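You operate a simulated robot arm through the tools that you are given. There is no shell and no other tool.

Carry out the task below with a simulated robot arm. There is one attempt and no reset: what you move stays moved.

JOB
Run the block with the purple top through the patcher at 170 C.
Fine: lay it on the ribbed plate afterwards; the slide ends pulled out; the two blocks beside it and the dwell slider stay.

It is judged by the outcome, as a careful person would: the job done as asked, and still so three seconds after it is handed in. It fails if anything else is knocked over, pushed out of place, dropped, spilled or broken.

ROBOT AND FRAMES
A 7-joint arm with a fingered hand, fixed in place. Base frame: the origin is on the floor under the middle of its stand, x ahead of it, y to its left, z up; the work surface is at about z = 0.8. Units: m, rad, N and s.
With the tool pointing down near the work surface it reaches from about 0.16 to 0.78 m from the base axis. Its first joint turns from -1.204 to 3.002 rad. Payload 3.4 kg.
The TCP is the grasp point between the finger pads, 0.039 m short of the fingertips. In the tool frame z runs along the fingers and y along their closing line. The gripper opens to 0.18 m; its body begins 0.111 m behind the TCP. The gripper is a hand of 3 fingers: y runs from the thumb to the fingers, the wrist lies at [0, 0, -0.262] in the tool frame.
Orientation is that of the tool frame in the base frame, as a unit quaternion [x, y, z, w]. With the fingers straight down and closing along the base's y, the tool's x points along the base's -x, its y along +y and its z along -z.

CONTROLS
- The arm moves only by the tool play_rows. Its argument "targets" is a list of rows, each an object (a shift or turn left out is 0) with "offset": the shift along the tool's x, y, z in units of 30 mm (1.0 is 30 mm), a list of three; "rotation": the turn, a rotation vector about the tool's x, y, z in units of 4 degrees (1.0 is 4 degrees), a list of three. In form: [{"offset": [tx, ty, tz], "rotation": [rx, ry, rz]}, ...]. A call has 1 to 20 rows; each row shifts and turns the commanded pose from where the row before left it, along the tool's axes as they then stand. A call with a number of a shift or a turn outside -1 to 1 is refused whole. Rows are played at 5 a second. More than 0.05 m and 0.15 rad between two rows, and nothing of the call is played. Where a pose cannot be reached the arm comes as near as it can. A force on the tool above 40 N (or 10 N above the force at the start of the call, whichever is more), or a blocked arm, ends the call early, and 0.2 s more pass. In this call time passes only in rows, and 0.2 s behind the last. It gives the time, the measured TCP pose, the force on the tool (base axes), the opening and the grip force at its end, in the units of the frame above (readings bear some noise), with the torque about the TCP (base axes, N m) and any sound that the robot's microphone picked up.
- Cameras (640 x 400 px; columns grow to the right, rows downward): "scene" is fixed at [0.4022, -0.6504, 1.5281]; the picture's right is [0.75, -0.66, 0.00], its down [-0.53, -0.60, -0.60] and it looks along [0.40, 0.45, -0.80] (base axes); focal length 321 px, centre (320, 200). "wrist" rides on the gripper at [0.063, -0.036, -0.128] in the tool frame; the picture's right is [0.50, 0.87, 0.00], its down [-0.75, 0.44, -0.49] and it looks along [-0.43, 0.25, 0.87] (tool axes); focal length 226 px, centre (320, 200).
- snapshot(camera): a new picture of that camera. It takes no simulated time.
- move_column(by): moves the trunk up (or, below 0, down) by that many m; the arm rides with it, the base frame stays. It gives what a move gives, with no picture.
- set_fingers(finger1, finger2, thumb_bend): sets how far each is bent, from 0 (flat) to 1 (curled in); at 0.3 the hand is open as for a grip, at 0.7 the pads meet at the TCP. One left out holds its place. A second passes; each finger stops where it meets its share of the squeeze, and holds until it gets a number again. It is the only way to open and close the hand. It gives what a move gives, with no picture; readings hold the bend of each and the force on the fingers (four entries, about 0 where the hand has none), thumb and palm.
- probe_pixels(camera, pixels): there is no depth. For up to 12 entries [column, row, z] of the newest picture of that camera ("zoom" is the newest enlarged one), the place [x, y] in the base frame at which the ray of that pixel passes the height z, good to about 0.002 m. It takes no simulated time.
- enlarge(camera, box): a new picture of the part [left, top, right, bottom] of that camera's present view, enlarged. It takes no simulated time.
- sign_off(): hands the job in; it is judged then, once.

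Open the gripper and draw the arm clear of the work before you hand the job in, unless the task says otherwise.

The tools are called after "Request:" as a command line: name --argument value ..., lists and objects as JSON in quotes. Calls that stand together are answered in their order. play_rows: Moves the arm, as the interface text tells. Its arguments: {"type":"object","properties":{"targets":{"type":"array"}},"required":["targets"]} The other tools are called the same way: move_column (by) moves the trunk up or down; set_fingers (finger1, finger2, thumb_bend) moves the fingers one by one; snapshot (camera) takes a picture; probe_pixels (camera, pixels) gives the place at which the rays of pixels pass given heights; enlarge (camera, box) takes an enlarged picture of a part of a camera's view; sign_off () hands the job in.

At the start:

```text
clock: 0.0
ee_pos: [0.5934, -0.1176, 1.0987]
orientation: [0.0, 1.0, 0.001, -0.001]
ft_force: [-1.1, 0.3, 0.1]
wrist_torque: [0.03, 0.02, 0.04]
grip_width: 0.1798
grasp_force: 0.0
shape: jaw
bend: [0.3, 0.3, 0.3]
finger forces: [0.0, 0.0, 0.0, 0.0, 0.0, 0.0]
trunk travel left (down, up): [-0.25, 0.292]
```

scene: 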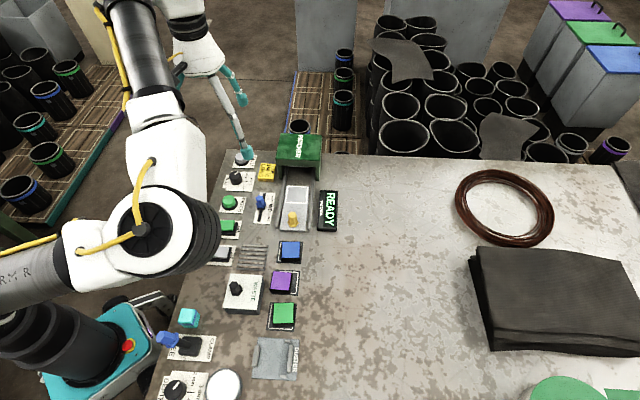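
wrist: 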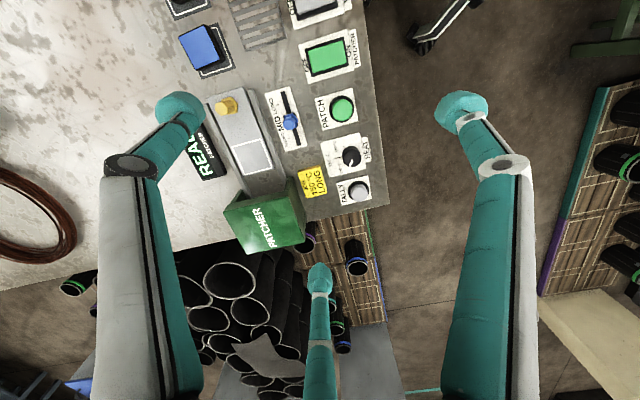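

I start by looking closely at the panel: the patcher (green housing around scene px (298,150)) with its slide, the knobs, and the blocks at (290,252), (284,282), (283,316).

Request:
enlarge --camera "scene" --box '[200, 120, 360, 220]'

Request:
enlarge --camera "scene" --box '[150, 220, 310, 320]'

Request:
enlarge --camera "scene" --box '[150, 300, 310, 400]'

Request:
enlarge --camera "wrist" --box '[180, 60, 400, 260]'

Request:
enlarge --camera "wrist" --box '[140, 0, 400, 130]'

```text
4.00 times, centred on (280, 170) of scene
```

zoom: 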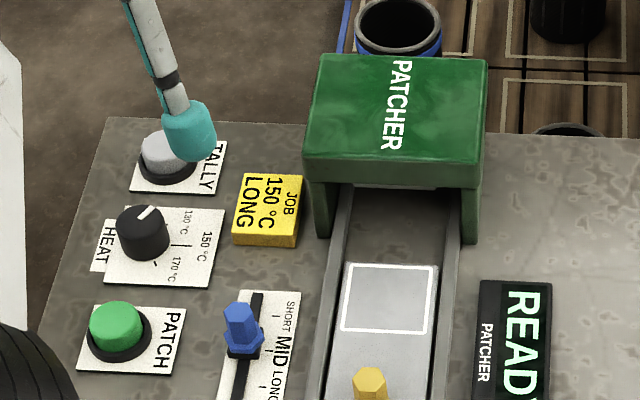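

```text
4.00 times, centred on (230, 270) of scene
```

zoom: 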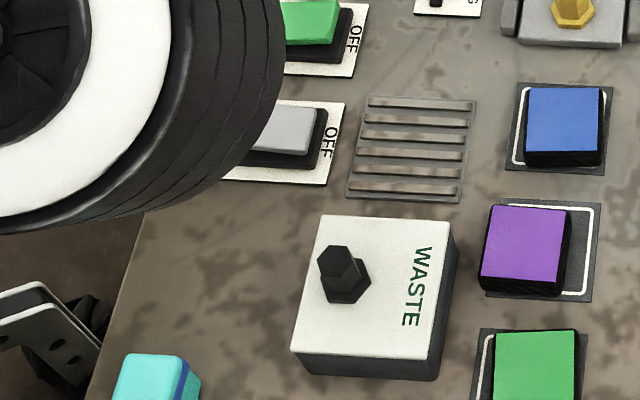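

```text
4.00 times, centred on (230, 350) of scene
```

zoom: 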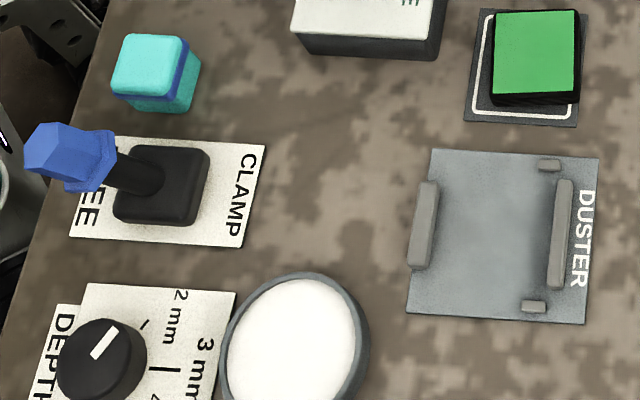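

```text
2.00 times, centred on (290, 160) of wrist
```

zoom: 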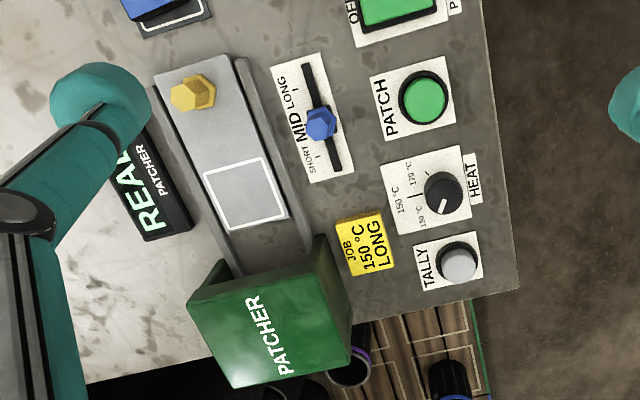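

```text
2.46 times, centred on (270, 65) of wrist
```

zoom: 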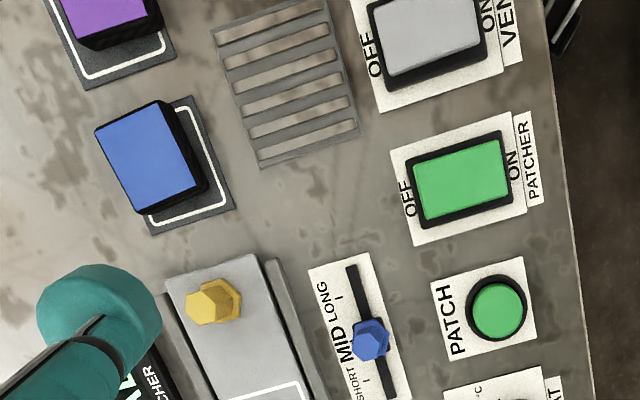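

The JOB note says 150 °C, but my order says 170 °C, and the dwell slider at MID stays put. I now probe the positions of the HEAT knob, PATCH button, yellow slide knob, tray square, purple block and ribbed plate.

Request:
probe_pixels --camera "scene" --pixels '[[235.75, 178, 0.83], [229.5, 201, 0.82], [292.25, 215, 0.84], [297.5, 194.5, 0.81], [280.75, 280.75, 0.84], [253, 257, 0.805], [290.5, 250, 0.84], [283.5, 314, 0.84], [261, 200, 0.83], [274, 172, 0.8], [319, 180, 0.8], [241, 160, 0.82]]'

Request:
probe_pixels --camera "wrist" --pixels '[[226, 105, 0.84], [251.5, 157, 0.81], [351, 156, 0.83], [342, 109, 0.82], [290, 122, 0.83], [199, 45, 0.84], [258, 25, 0.805], [360, 190, 0.82], [265, 220, 0.9], [326, 56, 0.82], [229, 198, 0.8], [210, 60, 0.8]]'

```text
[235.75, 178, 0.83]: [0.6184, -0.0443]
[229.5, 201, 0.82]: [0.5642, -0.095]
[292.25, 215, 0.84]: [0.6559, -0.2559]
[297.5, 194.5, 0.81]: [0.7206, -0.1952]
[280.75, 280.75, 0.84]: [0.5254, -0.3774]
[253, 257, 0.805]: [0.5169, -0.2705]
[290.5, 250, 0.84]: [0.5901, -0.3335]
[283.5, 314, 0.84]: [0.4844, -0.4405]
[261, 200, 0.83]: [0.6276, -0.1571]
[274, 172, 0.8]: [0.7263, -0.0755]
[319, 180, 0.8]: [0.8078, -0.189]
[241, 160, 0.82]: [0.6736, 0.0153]
```

```text
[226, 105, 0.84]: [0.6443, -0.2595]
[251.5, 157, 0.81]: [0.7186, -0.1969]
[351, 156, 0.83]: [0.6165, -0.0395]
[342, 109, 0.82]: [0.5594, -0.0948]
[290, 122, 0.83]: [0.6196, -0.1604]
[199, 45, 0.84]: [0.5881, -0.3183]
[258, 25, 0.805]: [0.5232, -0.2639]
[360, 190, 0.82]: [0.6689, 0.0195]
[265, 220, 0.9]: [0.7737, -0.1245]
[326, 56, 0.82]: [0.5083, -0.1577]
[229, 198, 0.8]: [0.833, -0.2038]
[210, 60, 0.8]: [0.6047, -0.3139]
```

I need finer position and height estimates, so I take higher-magnification views of the key items.

Request:
enlarge --camera "scene" --box '[255, 235, 319, 275]'

Request:
enlarge --camera "scene" --box '[252, 262, 316, 302]'

Request:
enlarge --camera "scene" --box '[215, 160, 279, 200]'

Request:
enlarge --camera "scene" --box '[250, 180, 346, 240]'

Request:
enlarge --camera "scene" --box '[200, 185, 264, 225]'

Request:
enlarge --camera "scene" --box '[220, 235, 284, 275]'

```text
10.00 times, centred on (287, 255) of scene
```

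zoom: 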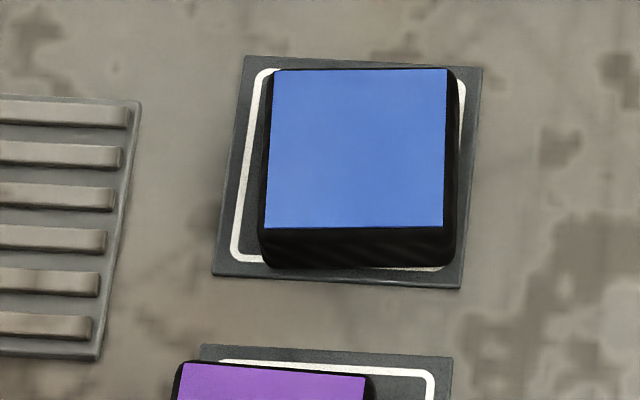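

```text
10.00 times, centred on (284, 282) of scene
```

zoom: 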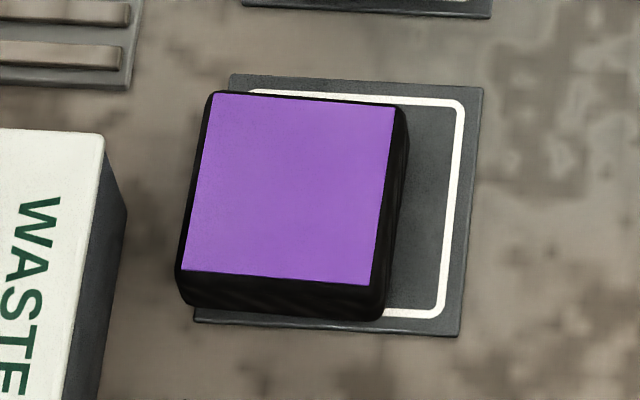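

```text
10.00 times, centred on (247, 180) of scene
```

zoom: 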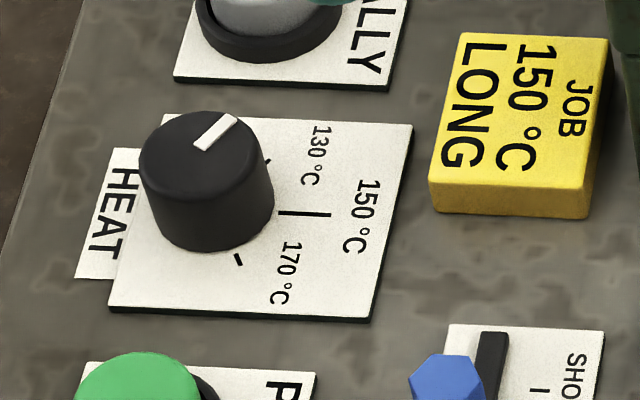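

```text
6.67 times, centred on (298, 210) of scene
```

zoom: 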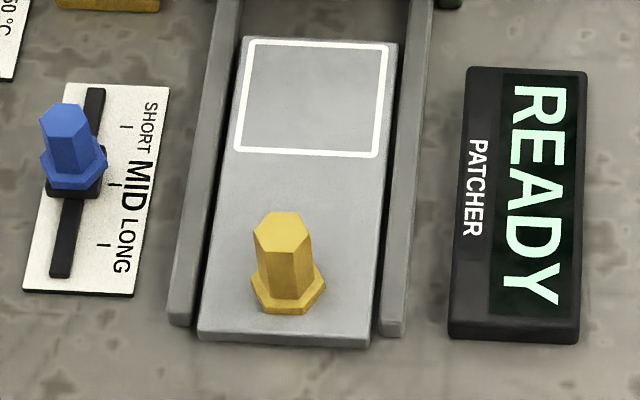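

```text
10.00 times, centred on (232, 205) of scene
```

zoom: 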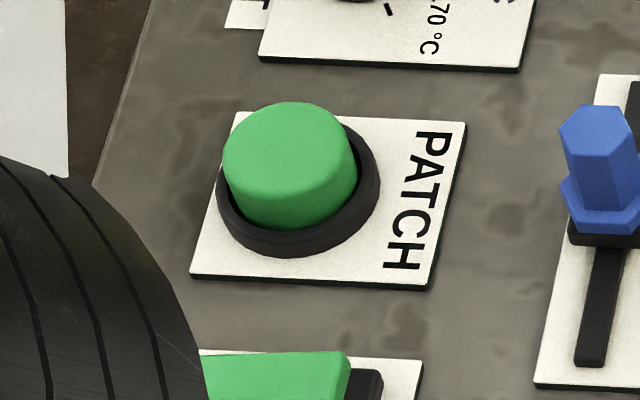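

```text
10.00 times, centred on (252, 255) of scene
```

zoom: 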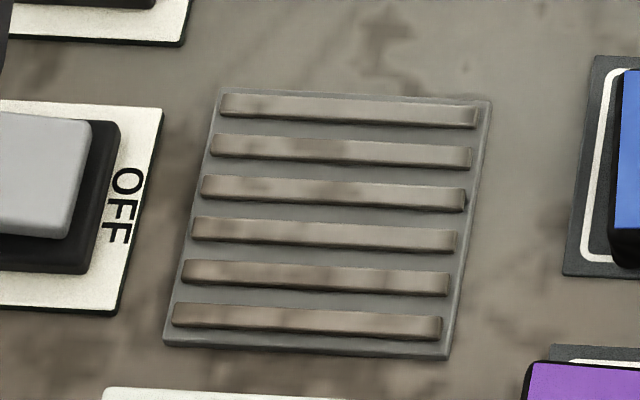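

The HEAT pointer sits near the 130 °C tick. Now I look at it and the rocker from the wrist side to check switch states and angles.

Request:
enlarge --camera "wrist" --box '[310, 120, 390, 170]'

Request:
enlarge --camera "wrist" --box '[280, 20, 376, 80]'

Request:
enlarge --camera "wrist" --box '[190, 80, 302, 150]'

Request:
enlarge --camera "wrist" --box '[200, 130, 312, 200]'

```text
8.00 times, centred on (350, 145) of wrist
```

zoom: 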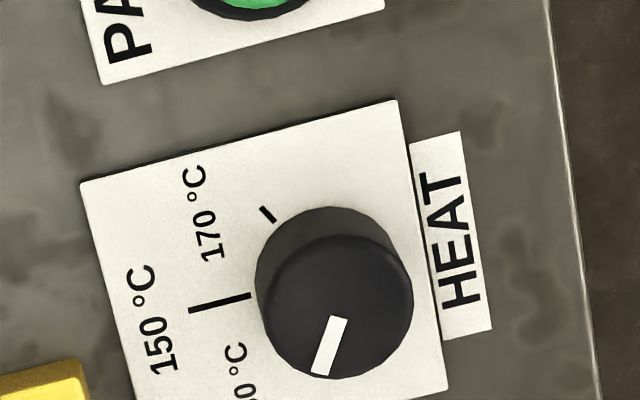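

```text
6.67 times, centred on (328, 50) of wrist
```

zoom: 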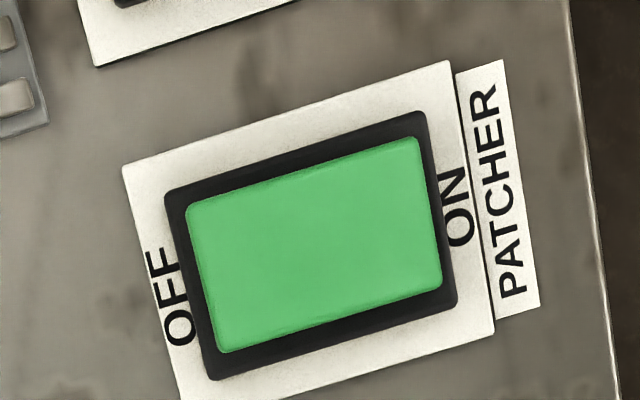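

```text
5.71 times, centred on (246, 115) of wrist
```

zoom: 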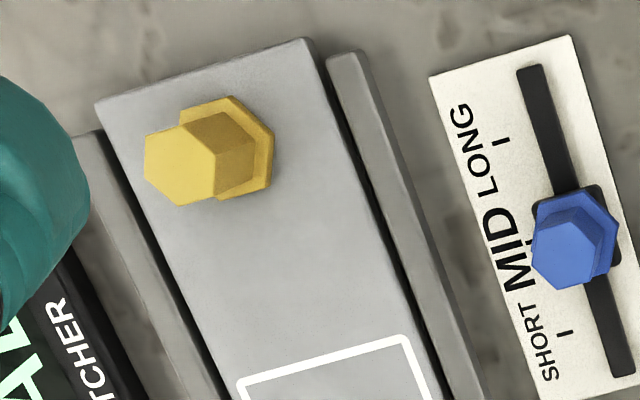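

```text
5.71 times, centred on (256, 165) of wrist
```

zoom: 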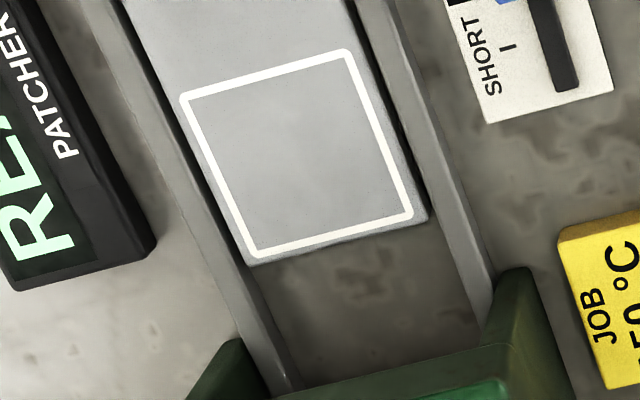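

I probe corner points of these items from both cameras so I can triangulate heights and the panel's yaw.

Request:
probe_pixels --camera "scene" --pixels '[[287.2, 186.3, 0.81], [308.5, 186.75, 0.81], [306.55, 203.25, 0.81], [285.7, 202.5, 0.81], [292, 215.4, 0.85], [293.2, 223.5, 0.82], [242, 243.8, 0.803], [269.1, 245, 0.803], [264.7, 271, 0.803], [236.3, 269.3, 0.803], [305.5, 231.75, 0.81], [279.5, 230.25, 0.81]]'

Request:
probe_pixels --camera "wrist" --pixels '[[232, 146.8, 0.81], [260.7, 139.3, 0.81], [271.8, 167.5, 0.81], [245.2, 174.8, 0.81], [221.5, 108.5, 0.85], [231.1, 105.7, 0.82]]'

Request:
probe_pixels --camera "scene" --pixels '[[273.1, 271.3, 0.83], [291.5, 272.8, 0.83], [289, 290.6, 0.83], [270.4, 289.1, 0.83], [275, 269.4, 0.802], [300.4, 270.8, 0.802], [297.9, 295.7, 0.802], [271.4, 294.1, 0.802], [290.2, 293.9, 0.805], [256.2, 172.4, 0.803], [252, 192.1, 0.803], [225.8, 190.6, 0.803]]'

```text
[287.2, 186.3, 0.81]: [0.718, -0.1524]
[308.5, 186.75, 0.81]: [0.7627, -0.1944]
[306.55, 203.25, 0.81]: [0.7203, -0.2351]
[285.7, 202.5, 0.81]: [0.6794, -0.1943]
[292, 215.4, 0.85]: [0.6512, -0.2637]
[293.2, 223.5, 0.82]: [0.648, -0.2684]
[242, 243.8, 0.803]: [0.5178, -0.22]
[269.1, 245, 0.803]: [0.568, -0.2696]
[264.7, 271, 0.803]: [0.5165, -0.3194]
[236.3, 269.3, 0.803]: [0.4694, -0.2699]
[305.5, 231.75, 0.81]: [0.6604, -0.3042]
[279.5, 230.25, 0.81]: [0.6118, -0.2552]
```

```text
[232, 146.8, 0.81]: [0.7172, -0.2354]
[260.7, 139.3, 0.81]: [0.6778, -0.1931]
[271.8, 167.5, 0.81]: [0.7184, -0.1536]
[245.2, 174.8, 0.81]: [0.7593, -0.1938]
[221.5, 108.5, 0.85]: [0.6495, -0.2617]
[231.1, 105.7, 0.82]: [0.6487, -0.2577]
```

```text
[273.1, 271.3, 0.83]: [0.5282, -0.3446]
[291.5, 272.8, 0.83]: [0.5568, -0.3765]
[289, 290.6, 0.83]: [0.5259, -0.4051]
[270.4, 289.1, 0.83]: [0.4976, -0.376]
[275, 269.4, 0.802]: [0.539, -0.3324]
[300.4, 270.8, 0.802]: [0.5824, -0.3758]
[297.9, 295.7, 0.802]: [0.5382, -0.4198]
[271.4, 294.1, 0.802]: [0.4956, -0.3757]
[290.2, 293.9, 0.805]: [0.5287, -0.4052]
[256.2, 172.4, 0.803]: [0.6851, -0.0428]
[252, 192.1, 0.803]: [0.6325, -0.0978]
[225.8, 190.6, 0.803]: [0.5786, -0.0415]
```

The panel is turned 45° from the base axes (slide direction ≈ (0.707, 0.707)); tray square centre ≈ (0.720, -0.194, 0.81), yellow knob ≈ (0.651, -0.262), purple block ≈ (0.529, -0.373). I move the hand high over the block area to see the fingers and view the block from the wrist camera.

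Request:
play_rows --targets '[{"offset": [0.4, -0.8, 0]}, {"offset": [0.4, -0.8, 0]}, {"offset": [0.4, -0.8, 0]}, {"offset": [0.4, -0.8, 0]}, {"offset": [0.4, -0.8, 0]}, {"offset": [0.4, -0.8, 0]}]'

Request:
snapshot --camera "scene"

Request:
snapshot --camera "wrist"

```text
clock: 1.4
ee_pos: [0.5199, -0.2622, 1.1]
orientation: [0.0, 1.0, 0.0, 0.002]
ft_force: [-1.3, 0.5, 0.0]
wrist_torque: [0.0, -0.01, -0.02]
grip_width: 0.18
grasp_force: 0.0
shape: jaw
bend: [0.3, 0.3, 0.3]
finger forces: [0.1, 0.1, 0.0, 0.0, 0.0, 0.0]
trunk travel left (down, up): [-0.25, 0.292]
```

```text
taken
```

scene: 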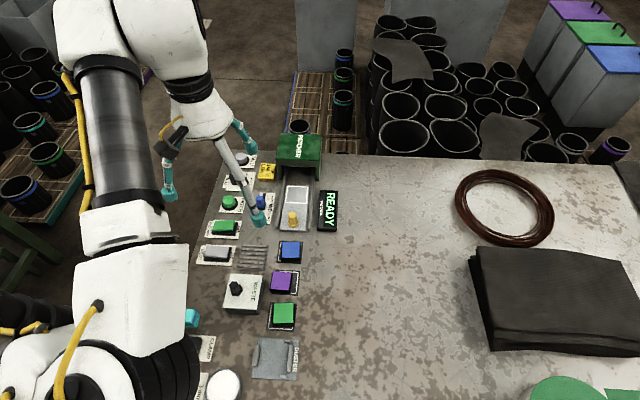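

```text
taken
```

wrist: 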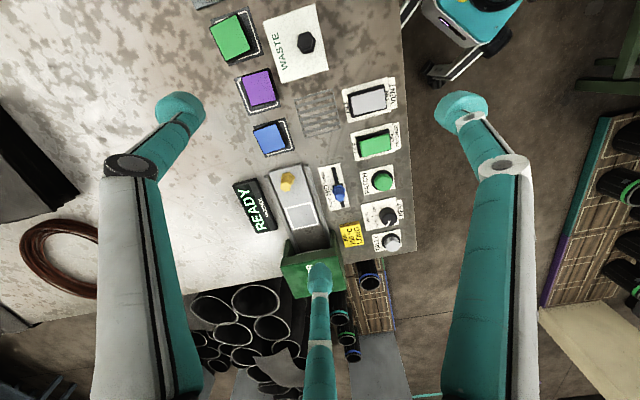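

The scene shows three fingertips at about (170,193), (250,148) and (258,217). I probe them and zoom in to understand the hand geometry.

Request:
probe_pixels --camera "scene" --pixels '[[169, 195, 1.06], [252, 152, 1.06], [260, 218, 1.06], [169, 195, 1.08], [252, 152, 1.08], [260, 218, 1.08]]'

Request:
enlarge --camera "scene" --box '[140, 80, 300, 240]'

Request:
enlarge --camera "wrist" --box '[200, 0, 328, 80]'

Request:
enlarge --camera "wrist" --box '[200, 60, 328, 140]'

Request:
enlarge --camera "wrist" --box '[220, 150, 420, 275]'

```text
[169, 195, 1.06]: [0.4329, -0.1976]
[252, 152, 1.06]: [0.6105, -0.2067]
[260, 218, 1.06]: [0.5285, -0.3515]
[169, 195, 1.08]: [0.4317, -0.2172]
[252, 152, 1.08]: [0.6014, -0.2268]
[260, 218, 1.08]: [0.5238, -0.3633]
```

```text
2.50 times, centred on (220, 160) of scene
```

zoom: 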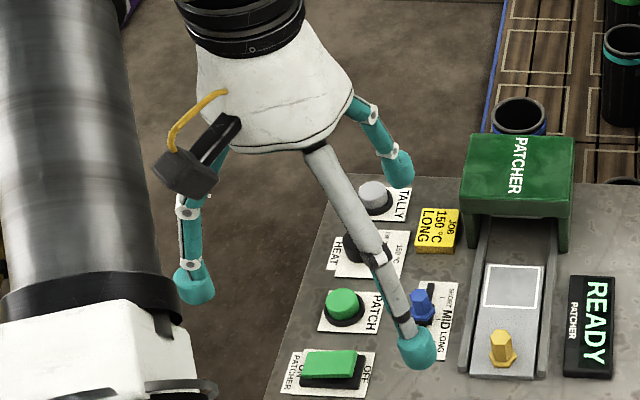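

```text
5.00 times, centred on (264, 40) of wrist
```

zoom: 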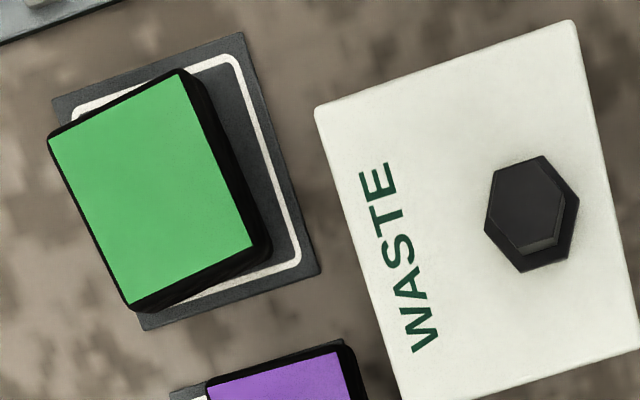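

```text
5.00 times, centred on (264, 100) of wrist
```

zoom: 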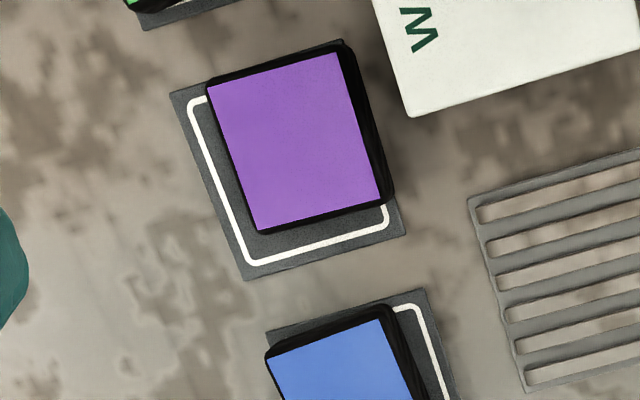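

```text
3.20 times, centred on (320, 212) of wrist
```

zoom: 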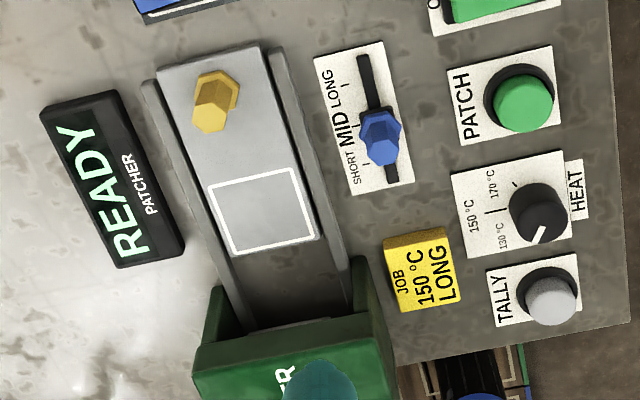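

The hand has three digits 120° apart (radius ≈ 0.09 when open). I now triangulate block-top and rail heights using this new wrist view.

Request:
enlarge --camera "wrist" --box '[256, 156, 336, 206]'

Request:
probe_pixels --camera "wrist" --pixels '[[241.4, 77, 0.82], [267.6, 70.4, 0.82], [276, 100.2, 0.82], [251.6, 106, 0.82], [241.4, 77, 0.83], [267.6, 70.4, 0.83], [276, 100.2, 0.83], [251.6, 106, 0.83]]'

Request:
probe_pixels --camera "scene" --pixels '[[273.1, 271.3, 0.82], [291.5, 272.8, 0.82], [289, 290.6, 0.82], [270.4, 289.1, 0.82], [263, 276, 0.83], [263, 276, 0.84], [262, 275, 0.82]]'

Request:
enlarge --camera "scene" --box '[268, 170, 332, 210]'

Request:
enlarge --camera "scene" --box '[268, 200, 332, 240]'

```text
8.00 times, centred on (296, 181) of wrist
```

zoom: 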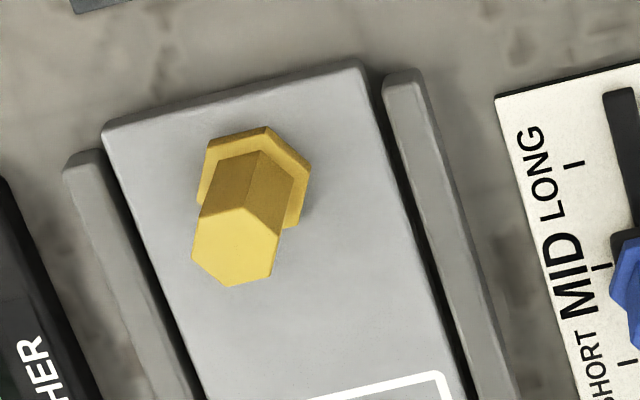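

```text
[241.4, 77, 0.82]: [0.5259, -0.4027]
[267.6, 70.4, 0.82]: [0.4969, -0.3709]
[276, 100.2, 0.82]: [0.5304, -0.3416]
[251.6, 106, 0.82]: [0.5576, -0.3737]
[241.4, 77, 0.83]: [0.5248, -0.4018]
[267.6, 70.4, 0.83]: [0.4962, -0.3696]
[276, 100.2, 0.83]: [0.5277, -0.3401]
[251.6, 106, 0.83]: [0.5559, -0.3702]
```

```text
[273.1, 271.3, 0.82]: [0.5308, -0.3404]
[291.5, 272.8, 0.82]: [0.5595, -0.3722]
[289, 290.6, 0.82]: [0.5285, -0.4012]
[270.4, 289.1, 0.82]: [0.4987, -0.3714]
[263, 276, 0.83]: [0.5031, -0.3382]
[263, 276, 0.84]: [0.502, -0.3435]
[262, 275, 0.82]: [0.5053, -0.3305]
```

```text
10.00 times, centred on (300, 190) of scene
```

zoom: 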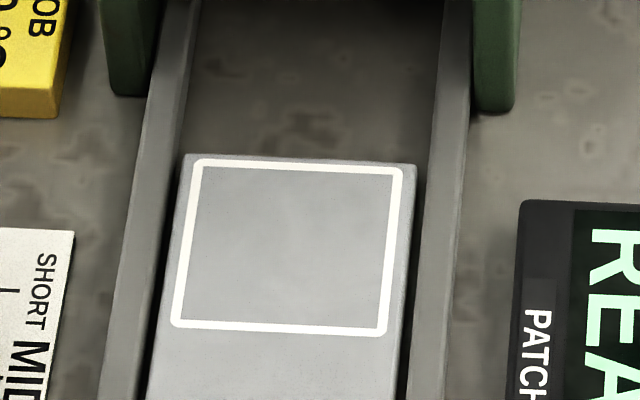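

```text
10.00 times, centred on (300, 220) of scene
```

zoom: 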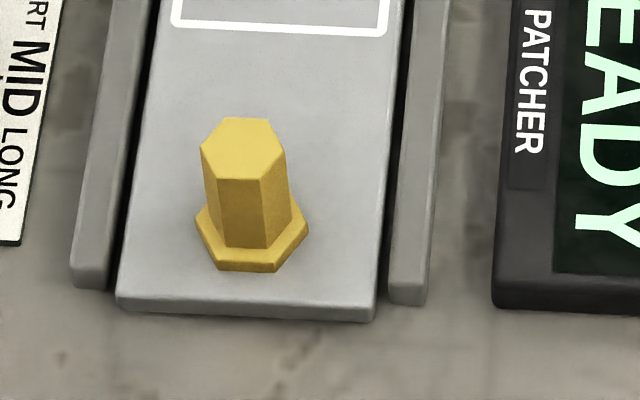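

Block top is at z ≈ 0.821, centre ≈ (0.529, -0.372), side ≈ 0.047, height ≈ 0.018. Now I test finger bend in the air to learn tip height and opening versus bend.

Request:
set_fingers --finger1 0.5 --finger2 0.5 --thumb_bend 0.5

Request:
enlarge --camera "scene" --box '[140, 80, 300, 240]'

Request:
snapshot --camera "wrist"

```text
clock: 2.4
ee_pos: [0.519, -0.2606, 1.0998]
orientation: [0.0, 1.0, -0.001, 0.001]
ft_force: [0.9, 0.2, -0.2]
wrist_torque: [0.0, -0.02, 0.05]
grip_width: 0.0733
grasp_force: 0.2
shape: fingers
bend: [0.5, 0.5, 0.5]
finger forces: [0.0, 0.1, 0.0, 0.0, 0.0, 0.0]
trunk travel left (down, up): [-0.25, 0.292]
```

```text
2.50 times, centred on (220, 160) of scene
```

zoom: 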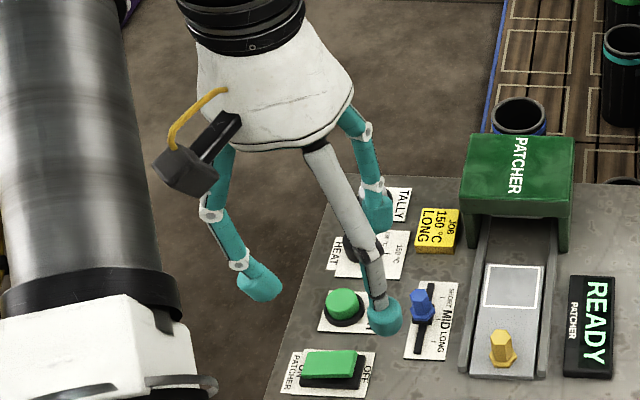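

```text
taken
```

wrist: 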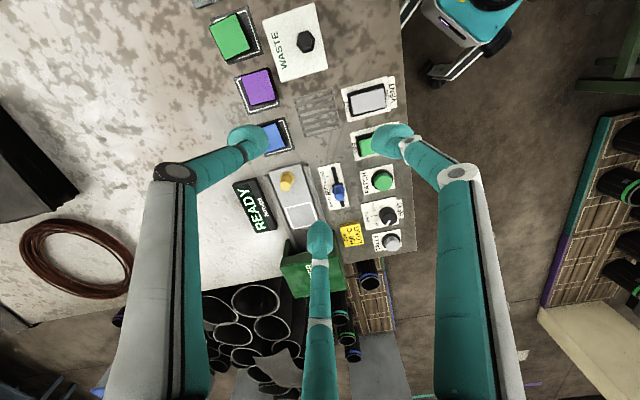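

At bend 0.5 the tips sit at radius ≈ 0.06 and about 35 mm below the TCP. I probe the housing, rails, neighbouring blocks and waste box to check clearances.

Request:
probe_pixels --camera "scene" --pixels '[[281.2, 179.3, 0.8], [317.8, 180.8, 0.8], [278, 166, 0.86], [278, 166, 0.88], [278, 166, 0.9], [259, 314.5, 0.8], [283.5, 314, 0.82], [290.5, 250, 0.82], [279.5, 164.5, 0.9], [319, 166, 0.88]]'

Request:
probe_pixels --camera "wrist" --pixels '[[281.6, 83.4, 0.82], [281.6, 83.4, 0.83], [281.6, 83.4, 0.84], [280.5, 263, 0.88], [280.5, 263, 0.9]]'

Request:
enlarge --camera "scene" --box '[260, 125, 340, 175]'

Request:
enlarge --camera "wrist" --box '[260, 215, 356, 275]'

Request:
enlarge --camera "scene" --box '[250, 295, 314, 335]'

```text
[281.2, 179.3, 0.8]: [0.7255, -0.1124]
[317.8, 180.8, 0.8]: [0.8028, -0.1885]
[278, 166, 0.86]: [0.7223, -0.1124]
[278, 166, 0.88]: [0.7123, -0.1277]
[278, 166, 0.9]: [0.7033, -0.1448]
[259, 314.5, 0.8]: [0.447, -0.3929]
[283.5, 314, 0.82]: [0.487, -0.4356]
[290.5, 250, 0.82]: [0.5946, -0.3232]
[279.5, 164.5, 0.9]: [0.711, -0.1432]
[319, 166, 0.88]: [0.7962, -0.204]
```

```text
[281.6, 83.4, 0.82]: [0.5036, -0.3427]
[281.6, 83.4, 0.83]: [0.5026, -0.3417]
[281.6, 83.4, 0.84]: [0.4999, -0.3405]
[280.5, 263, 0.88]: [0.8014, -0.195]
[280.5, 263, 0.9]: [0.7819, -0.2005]
```

```text
8.00 times, centred on (300, 150) of scene
```

zoom: 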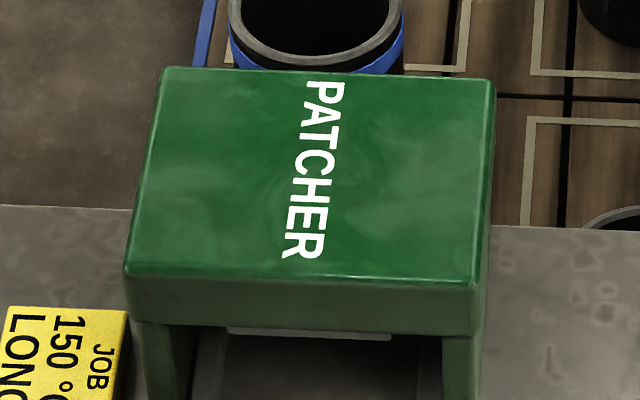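

```text
6.67 times, centred on (308, 245) of wrist
```

zoom: 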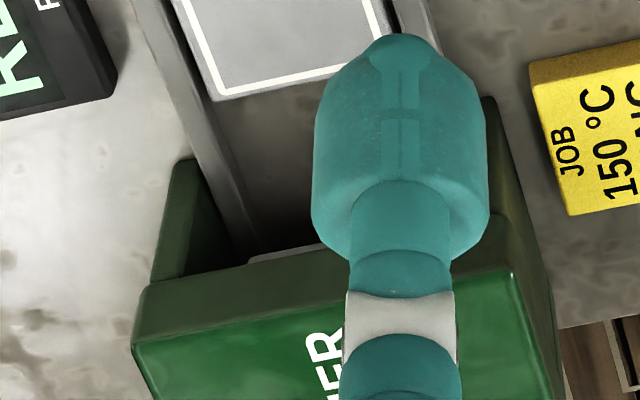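

```text
10.00 times, centred on (282, 315) of scene
```

zoom: 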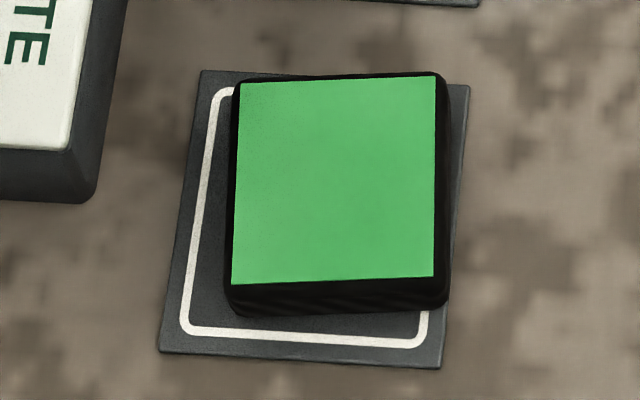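

The housing front is ~60 mm beyond the tray centre, so on the tray I'll use the yaw with the thumb toward the operator side (−slide direction). Next I triangulate the HEAT knob and the PATCH button precisely.

Request:
enlarge --camera "wrist" --box '[352, 190, 416, 230]'

Request:
enlarge --camera "wrist" --box '[350, 160, 414, 200]'

Request:
enlarge --camera "scene" --box '[215, 160, 279, 200]'

```text
10.00 times, centred on (384, 210) of wrist
```

zoom: 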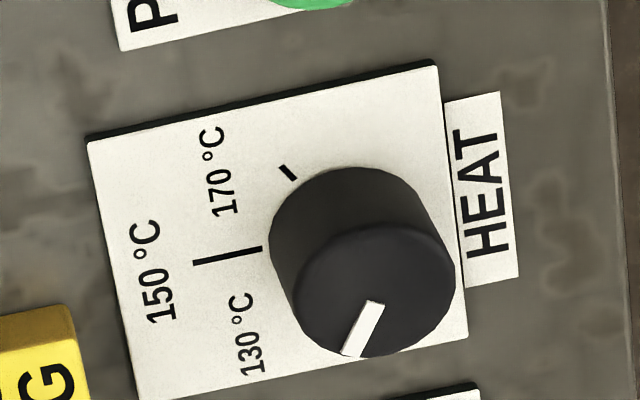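

```text
10.00 times, centred on (382, 180) of wrist
```

zoom: 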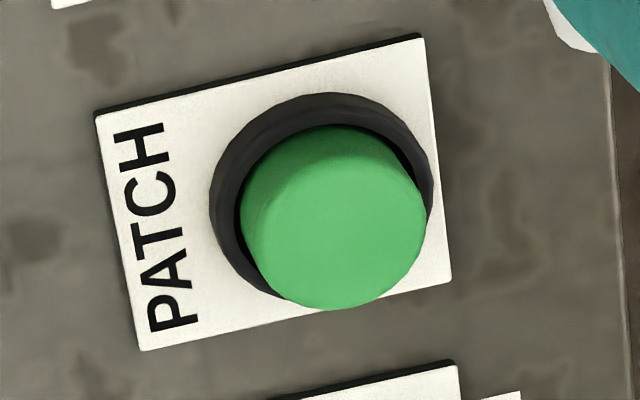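

```text
10.00 times, centred on (247, 180) of scene
```

zoom: 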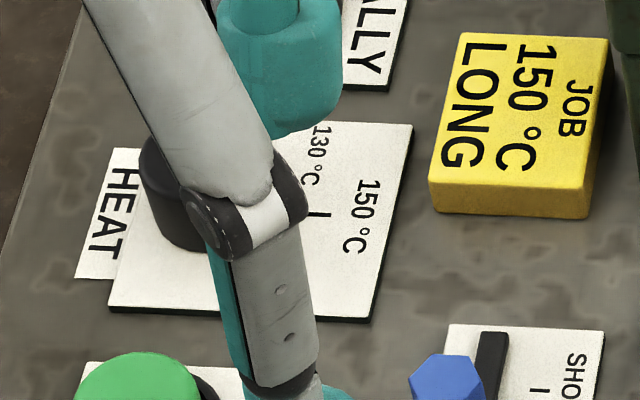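

I triangulate the HEAT knob top/base and PATCH button from both views.

Request:
probe_pixels --camera "wrist" --pixels '[[389.5, 219.2, 0.83], [389.5, 219.2, 0.84], [387, 213.2, 0.804], [383.6, 184, 0.82], [383.6, 184, 0.83], [382.2, 179.5, 0.805], [380.9, 207.2, 0.803], [374.8, 215.6, 0.803]]'

Request:
probe_pixels --camera "scene" --pixels '[[235.1, 175.2, 0.83], [235.1, 175.2, 0.84], [236.2, 180.5, 0.804], [228.7, 199.3, 0.82], [228.7, 199.3, 0.83], [230, 204.5, 0.805], [238.8, 186, 0.803], [241.7, 176, 0.803], [245.5, 181.4, 0.803]]'

```text
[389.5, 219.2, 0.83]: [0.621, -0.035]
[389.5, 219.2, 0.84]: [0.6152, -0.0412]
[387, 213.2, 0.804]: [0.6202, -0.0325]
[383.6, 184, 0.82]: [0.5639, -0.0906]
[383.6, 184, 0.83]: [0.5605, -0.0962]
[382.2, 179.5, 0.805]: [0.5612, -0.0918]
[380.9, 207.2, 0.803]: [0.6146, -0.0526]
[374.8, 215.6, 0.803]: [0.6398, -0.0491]
```

```text
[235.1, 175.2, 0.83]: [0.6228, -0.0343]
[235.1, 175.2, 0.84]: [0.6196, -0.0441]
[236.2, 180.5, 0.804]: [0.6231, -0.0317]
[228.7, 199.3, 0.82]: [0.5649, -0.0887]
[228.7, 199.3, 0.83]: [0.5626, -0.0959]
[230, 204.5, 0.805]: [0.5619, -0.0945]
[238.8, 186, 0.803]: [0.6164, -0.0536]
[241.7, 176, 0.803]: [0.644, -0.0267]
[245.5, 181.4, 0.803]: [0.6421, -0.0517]
```

HEAT knob axis ≈ (0.6215, -0.034), top z ≈ 0.83, radius ≈ 18 mm; ticks lie ±60° about the 150 mark, so 130→170 is about 120° clockwise. I move over the knob and yaw −45° about the tool axis to start.

Request:
play_rows --targets '[{"offset": [-0.427, 0.946, 0]}, {"offset": [-0.427, 0.946, 0]}, {"offset": [-0.427, 0.946, 0]}, {"offset": [-0.427, 0.946, 0]}, {"offset": [-0.427, 0.946, 0]}, {"offset": [-0.427, 0.946, 0]}, {"offset": [-0.427, 0.946, 0]}, {"offset": [-0.427, 0.946, 0]}, {"rotation": [0, 0, -0.9375]}, {"rotation": [0, 0, -0.9375]}, {"rotation": [0, 0, -0.9375]}, {"rotation": [0, 0, -0.9375]}, {"rotation": [0, 0, -0.9375]}, {"rotation": [0, 0, -0.9375]}, {"rotation": [0, 0, -0.9375]}, {"rotation": [0, 0, -0.9375]}, {"rotation": [0, 0, -0.9375]}, {"rotation": [0, 0, -0.9375]}, {"rotation": [0, 0, -0.9375]}, {"rotation": [0, 0, -0.9375]}]'

Request:
set_fingers --finger1 0.6 --finger2 0.6 --thumb_bend 0.6

Request:
snapshot --camera "scene"

Request:
snapshot --camera "wrist"

```text
clock: 6.6
ee_pos: [0.6208, -0.0339, 1.1006]
orientation: [-0.384, 0.924, -0.001, 0.001]
ft_force: [-0.1, -0.1, 0.8]
wrist_torque: [0.0, 0.0, -0.02]
grip_width: 0.0732
grasp_force: 0.0
shape: fingers
bend: [0.5, 0.5, 0.5]
finger forces: [0.0, 0.0, 0.1, 0.0, 0.1, 0.0]
trunk travel left (down, up): [-0.25, 0.292]
```

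```text
clock: 7.6
ee_pos: [0.6207, -0.0333, 1.1016]
orientation: [-0.382, 0.924, -0.001, 0.001]
ft_force: [-0.4, -0.4, -0.5]
wrist_torque: [-0.01, -0.02, 0.03]
grip_width: 0.034
grasp_force: 0.0
shape: fingers
bend: [0.6, 0.6, 0.6]
finger forces: [0.0, 0.0, 0.0, 0.0, 0.0, 0.0]
trunk travel left (down, up): [-0.25, 0.292]
```

```text
taken
```

scene: 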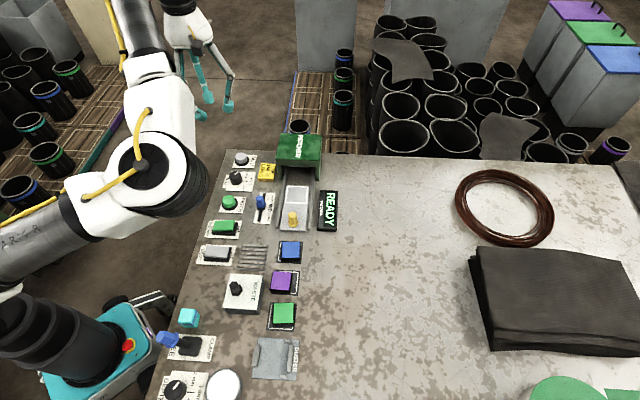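

```text
taken
```

wrist: 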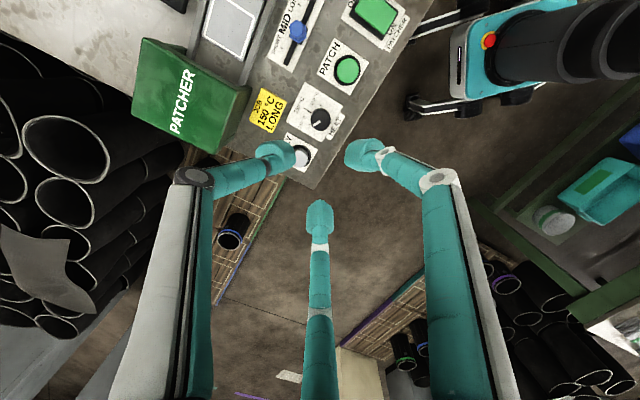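

The wrist view shows HEAT near px (320,120). At bend 0.6 the opening is 34 mm, too small for a 36 mm knob, so I open slightly to 0.56 and zoom on the knob to confirm pointer and ticks.

Request:
set_fingers --finger1 0.56 --finger2 0.56 --thumb_bend 0.56

Request:
enlarge --camera "wrist" --box '[270, 80, 366, 140]'

Request:
enlarge --camera "scene" --box '[215, 145, 279, 185]'

```text
clock: 8.6
ee_pos: [0.6207, -0.0329, 1.101]
orientation: [-0.382, 0.924, -0.001, 0.0]
ft_force: [0.4, -0.6, 0.7]
wrist_torque: [-0.01, -0.01, -0.03]
grip_width: 0.0485
grasp_force: 0.1
shape: fingers
bend: [0.56, 0.56, 0.56]
finger forces: [0.0, 0.0, 0.0, 0.0, 0.1, 0.0]
trunk travel left (down, up): [-0.25, 0.292]
```

```text
6.67 times, centred on (318, 110) of wrist
```

zoom: 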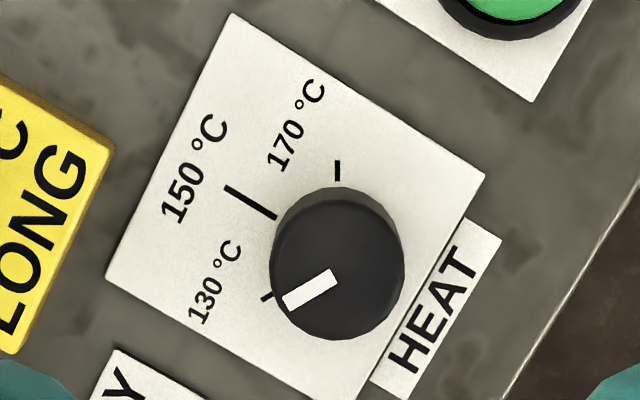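

```text
10.00 times, centred on (247, 165) of scene
```

zoom: 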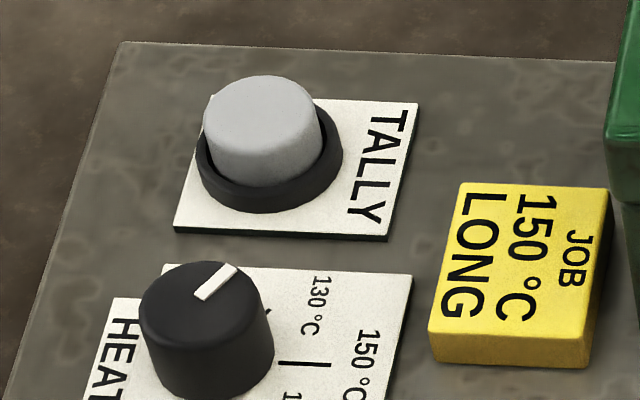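

The pointer is on 130 °C. I descend to just above the knob (TCP z ≈ 0.88, tips still above knob top) and check alignment.

Request:
play_rows --targets '[{"offset": [0, 0, 0.92]}, {"offset": [0, 0, 0.92]}, {"offset": [0, 0, 0.92]}, {"offset": [0, 0, 0.92]}, {"offset": [0, 0, 0.92]}, {"offset": [0, 0, 0.92]}, {"offset": [0, 0, 0.92]}, {"offset": [0, 0, 0.92]}]'

Request:
enlarge --camera "scene" --box '[183, 110, 311, 190]'

Request:
snapshot --camera "wrist"

```text
clock: 10.4
ee_pos: [0.6218, -0.0342, 0.8776]
orientation: [-0.382, 0.924, -0.001, 0.001]
ft_force: [-0.6, -0.4, -0.6]
wrist_torque: [-0.01, -0.02, 0.0]
grip_width: 0.0485
grasp_force: 0.0
shape: fingers
bend: [0.56, 0.56, 0.56]
finger forces: [0.0, 0.0, 0.0, 0.1, 0.0, 0.0]
trunk travel left (down, up): [-0.25, 0.292]
```

```text
5.00 times, centred on (247, 150) of scene
```

zoom: 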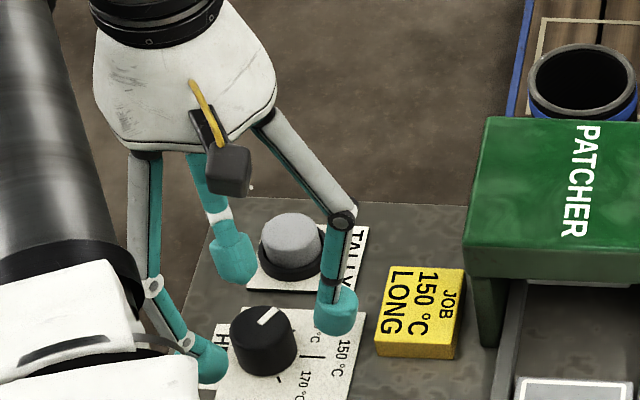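

```text
taken
```

wrist: 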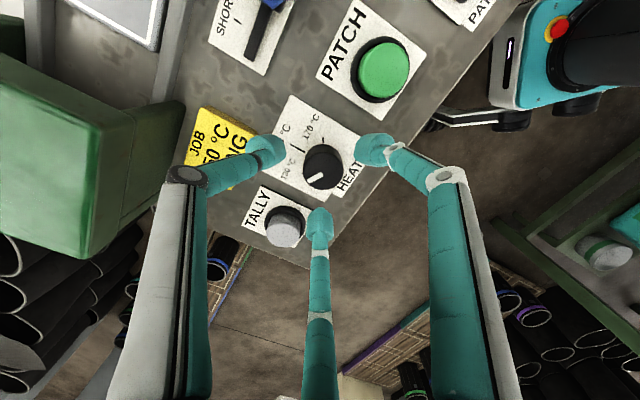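

The digits straddle the knob, but the thumb side is near the yellow JOB note; I probe the note's left edge for clearance before going lower.

Request:
snapshot --camera "scene"

Request:
probe_pixels --camera "scene" --pixels '[[257.9, 181, 0.801], [257.9, 178.3, 0.818], [261, 163.5, 0.818], [250, 174, 0.845], [250, 175.5, 0.84]]'

Request:
probe_pixels --camera "wrist" --pixels '[[206, 108, 0.818], [255, 125, 0.818], [322, 167, 0.83], [268, 150, 0.84], [372, 150, 0.84], [320, 225, 0.84]]'

Request:
enlarge --camera "wrist" --box '[220, 90, 412, 210]'

```text
taken
```

scene: 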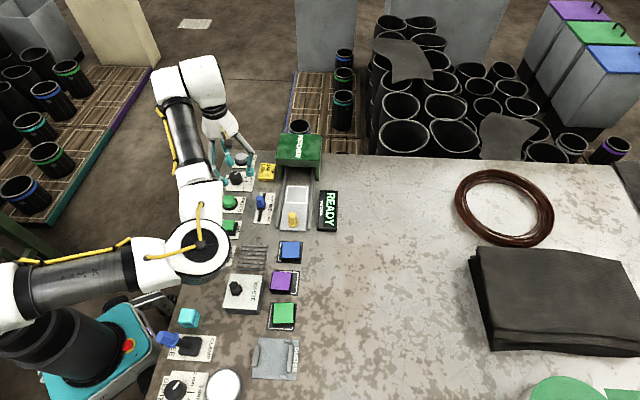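

```text
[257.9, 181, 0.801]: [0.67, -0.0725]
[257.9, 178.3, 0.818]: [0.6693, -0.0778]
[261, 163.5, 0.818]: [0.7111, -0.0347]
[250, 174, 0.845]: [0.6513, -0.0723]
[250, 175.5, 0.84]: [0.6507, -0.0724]
```

```text
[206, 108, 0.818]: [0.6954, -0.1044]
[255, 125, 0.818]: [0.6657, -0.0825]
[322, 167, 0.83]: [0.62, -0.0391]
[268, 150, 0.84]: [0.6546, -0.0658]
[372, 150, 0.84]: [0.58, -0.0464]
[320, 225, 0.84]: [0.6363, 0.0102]
```

```text
3.33 times, centred on (316, 150) of wrist
```

zoom: 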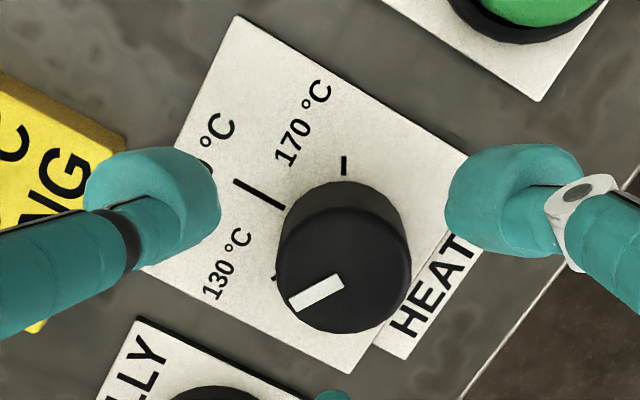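

The JOB note's corner is ≈ 63 mm from the knob axis, the thumb's outer edge ≈ 59 mm; I close slightly to 0.58 for margin and lower to TCP z ≈ 0.850.

Request:
set_fingers --finger1 0.58 --finger2 0.58 --thumb_bend 0.58

Request:
play_rows --targets '[{"offset": [0, 0, 0.3]}, {"offset": [0, 0, 0.3]}, {"offset": [0, 0, 0.32]}]'

Request:
enlarge --camera "scene" --box '[199, 130, 295, 190]'

Request:
enlarge --camera "wrist" --box '[220, 90, 412, 210]'

```text
clock: 11.4
ee_pos: [0.6222, -0.0343, 0.8775]
orientation: [-0.383, 0.924, 0.0, 0.0]
ft_force: [0.6, 0.2, 0.0]
wrist_torque: [-0.04, 0.01, 0.02]
grip_width: 0.0459
grasp_force: 0.0
shape: fingers
bend: [0.57, 0.57, 0.57]
finger forces: [0.1, 0.0, 0.0, 0.0, 0.1, 0.0]
trunk travel left (down, up): [-0.25, 0.292]
```

```text
clock: 12.2
ee_pos: [0.6206, -0.0344, 0.8508]
orientation: [-0.383, 0.924, -0.001, 0.0]
ft_force: [0.0, -0.5, 1.3]
wrist_torque: [-0.02, 0.03, -0.03]
grip_width: 0.0461
grasp_force: 1.1
shape: fingers
bend: [0.57, 0.57, 0.57]
finger forces: [0.8, 0.3, 0.0, 0.0, 0.0, 0.0]
trunk travel left (down, up): [-0.25, 0.292]
```

```text
6.67 times, centred on (247, 160) of scene
```

zoom: 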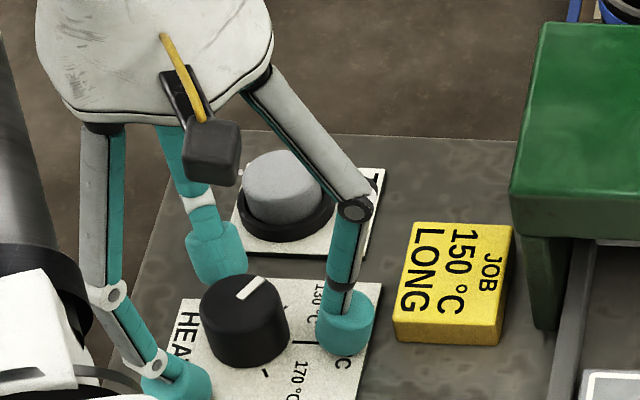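

```text
3.33 times, centred on (316, 150) of wrist
```

zoom: 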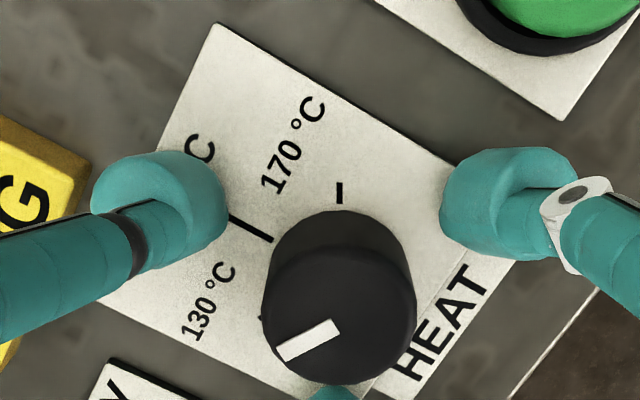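

Everything is clear of the TALLY button and JOB note. I close on the knob.

Request:
set_fingers --finger1 0.7 --finger2 0.7 --thumb_bend 0.7

Request:
enlarge --camera "scene" --box '[199, 130, 295, 190]'

Request:
enlarge --camera "wrist" --box '[220, 90, 412, 210]'

```text
clock: 13.2
ee_pos: [0.622, -0.0347, 0.8497]
orientation: [-0.383, 0.924, -0.001, 0.0]
ft_force: [1.5, -1.3, -1.8]
wrist_torque: [-0.02, -0.02, -0.01]
grip_width: 0.0212
grasp_force: 10.8
shape: fingers
bend: [0.63, 0.63, 0.65]
finger forces: [6.6, 6.3, 0.0, 0.0, 8.5, 0.0]
trunk travel left (down, up): [-0.25, 0.292]
```

```text
6.67 times, centred on (247, 160) of scene
```

zoom: 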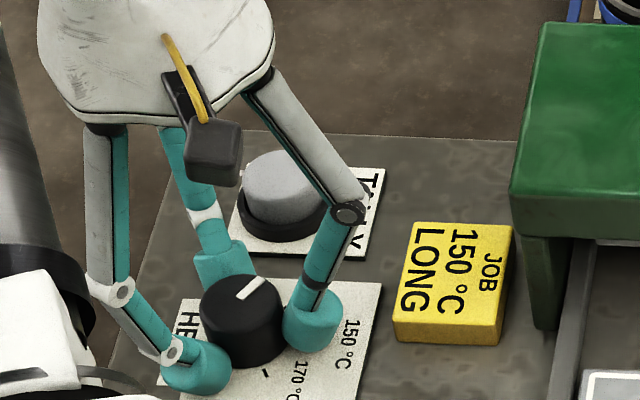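

```text
3.33 times, centred on (316, 150) of wrist
```

zoom: 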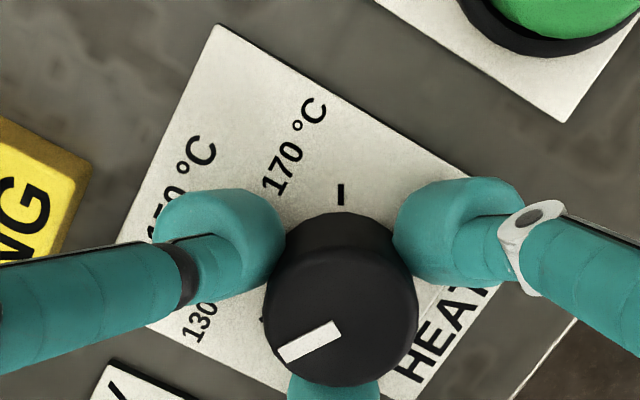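

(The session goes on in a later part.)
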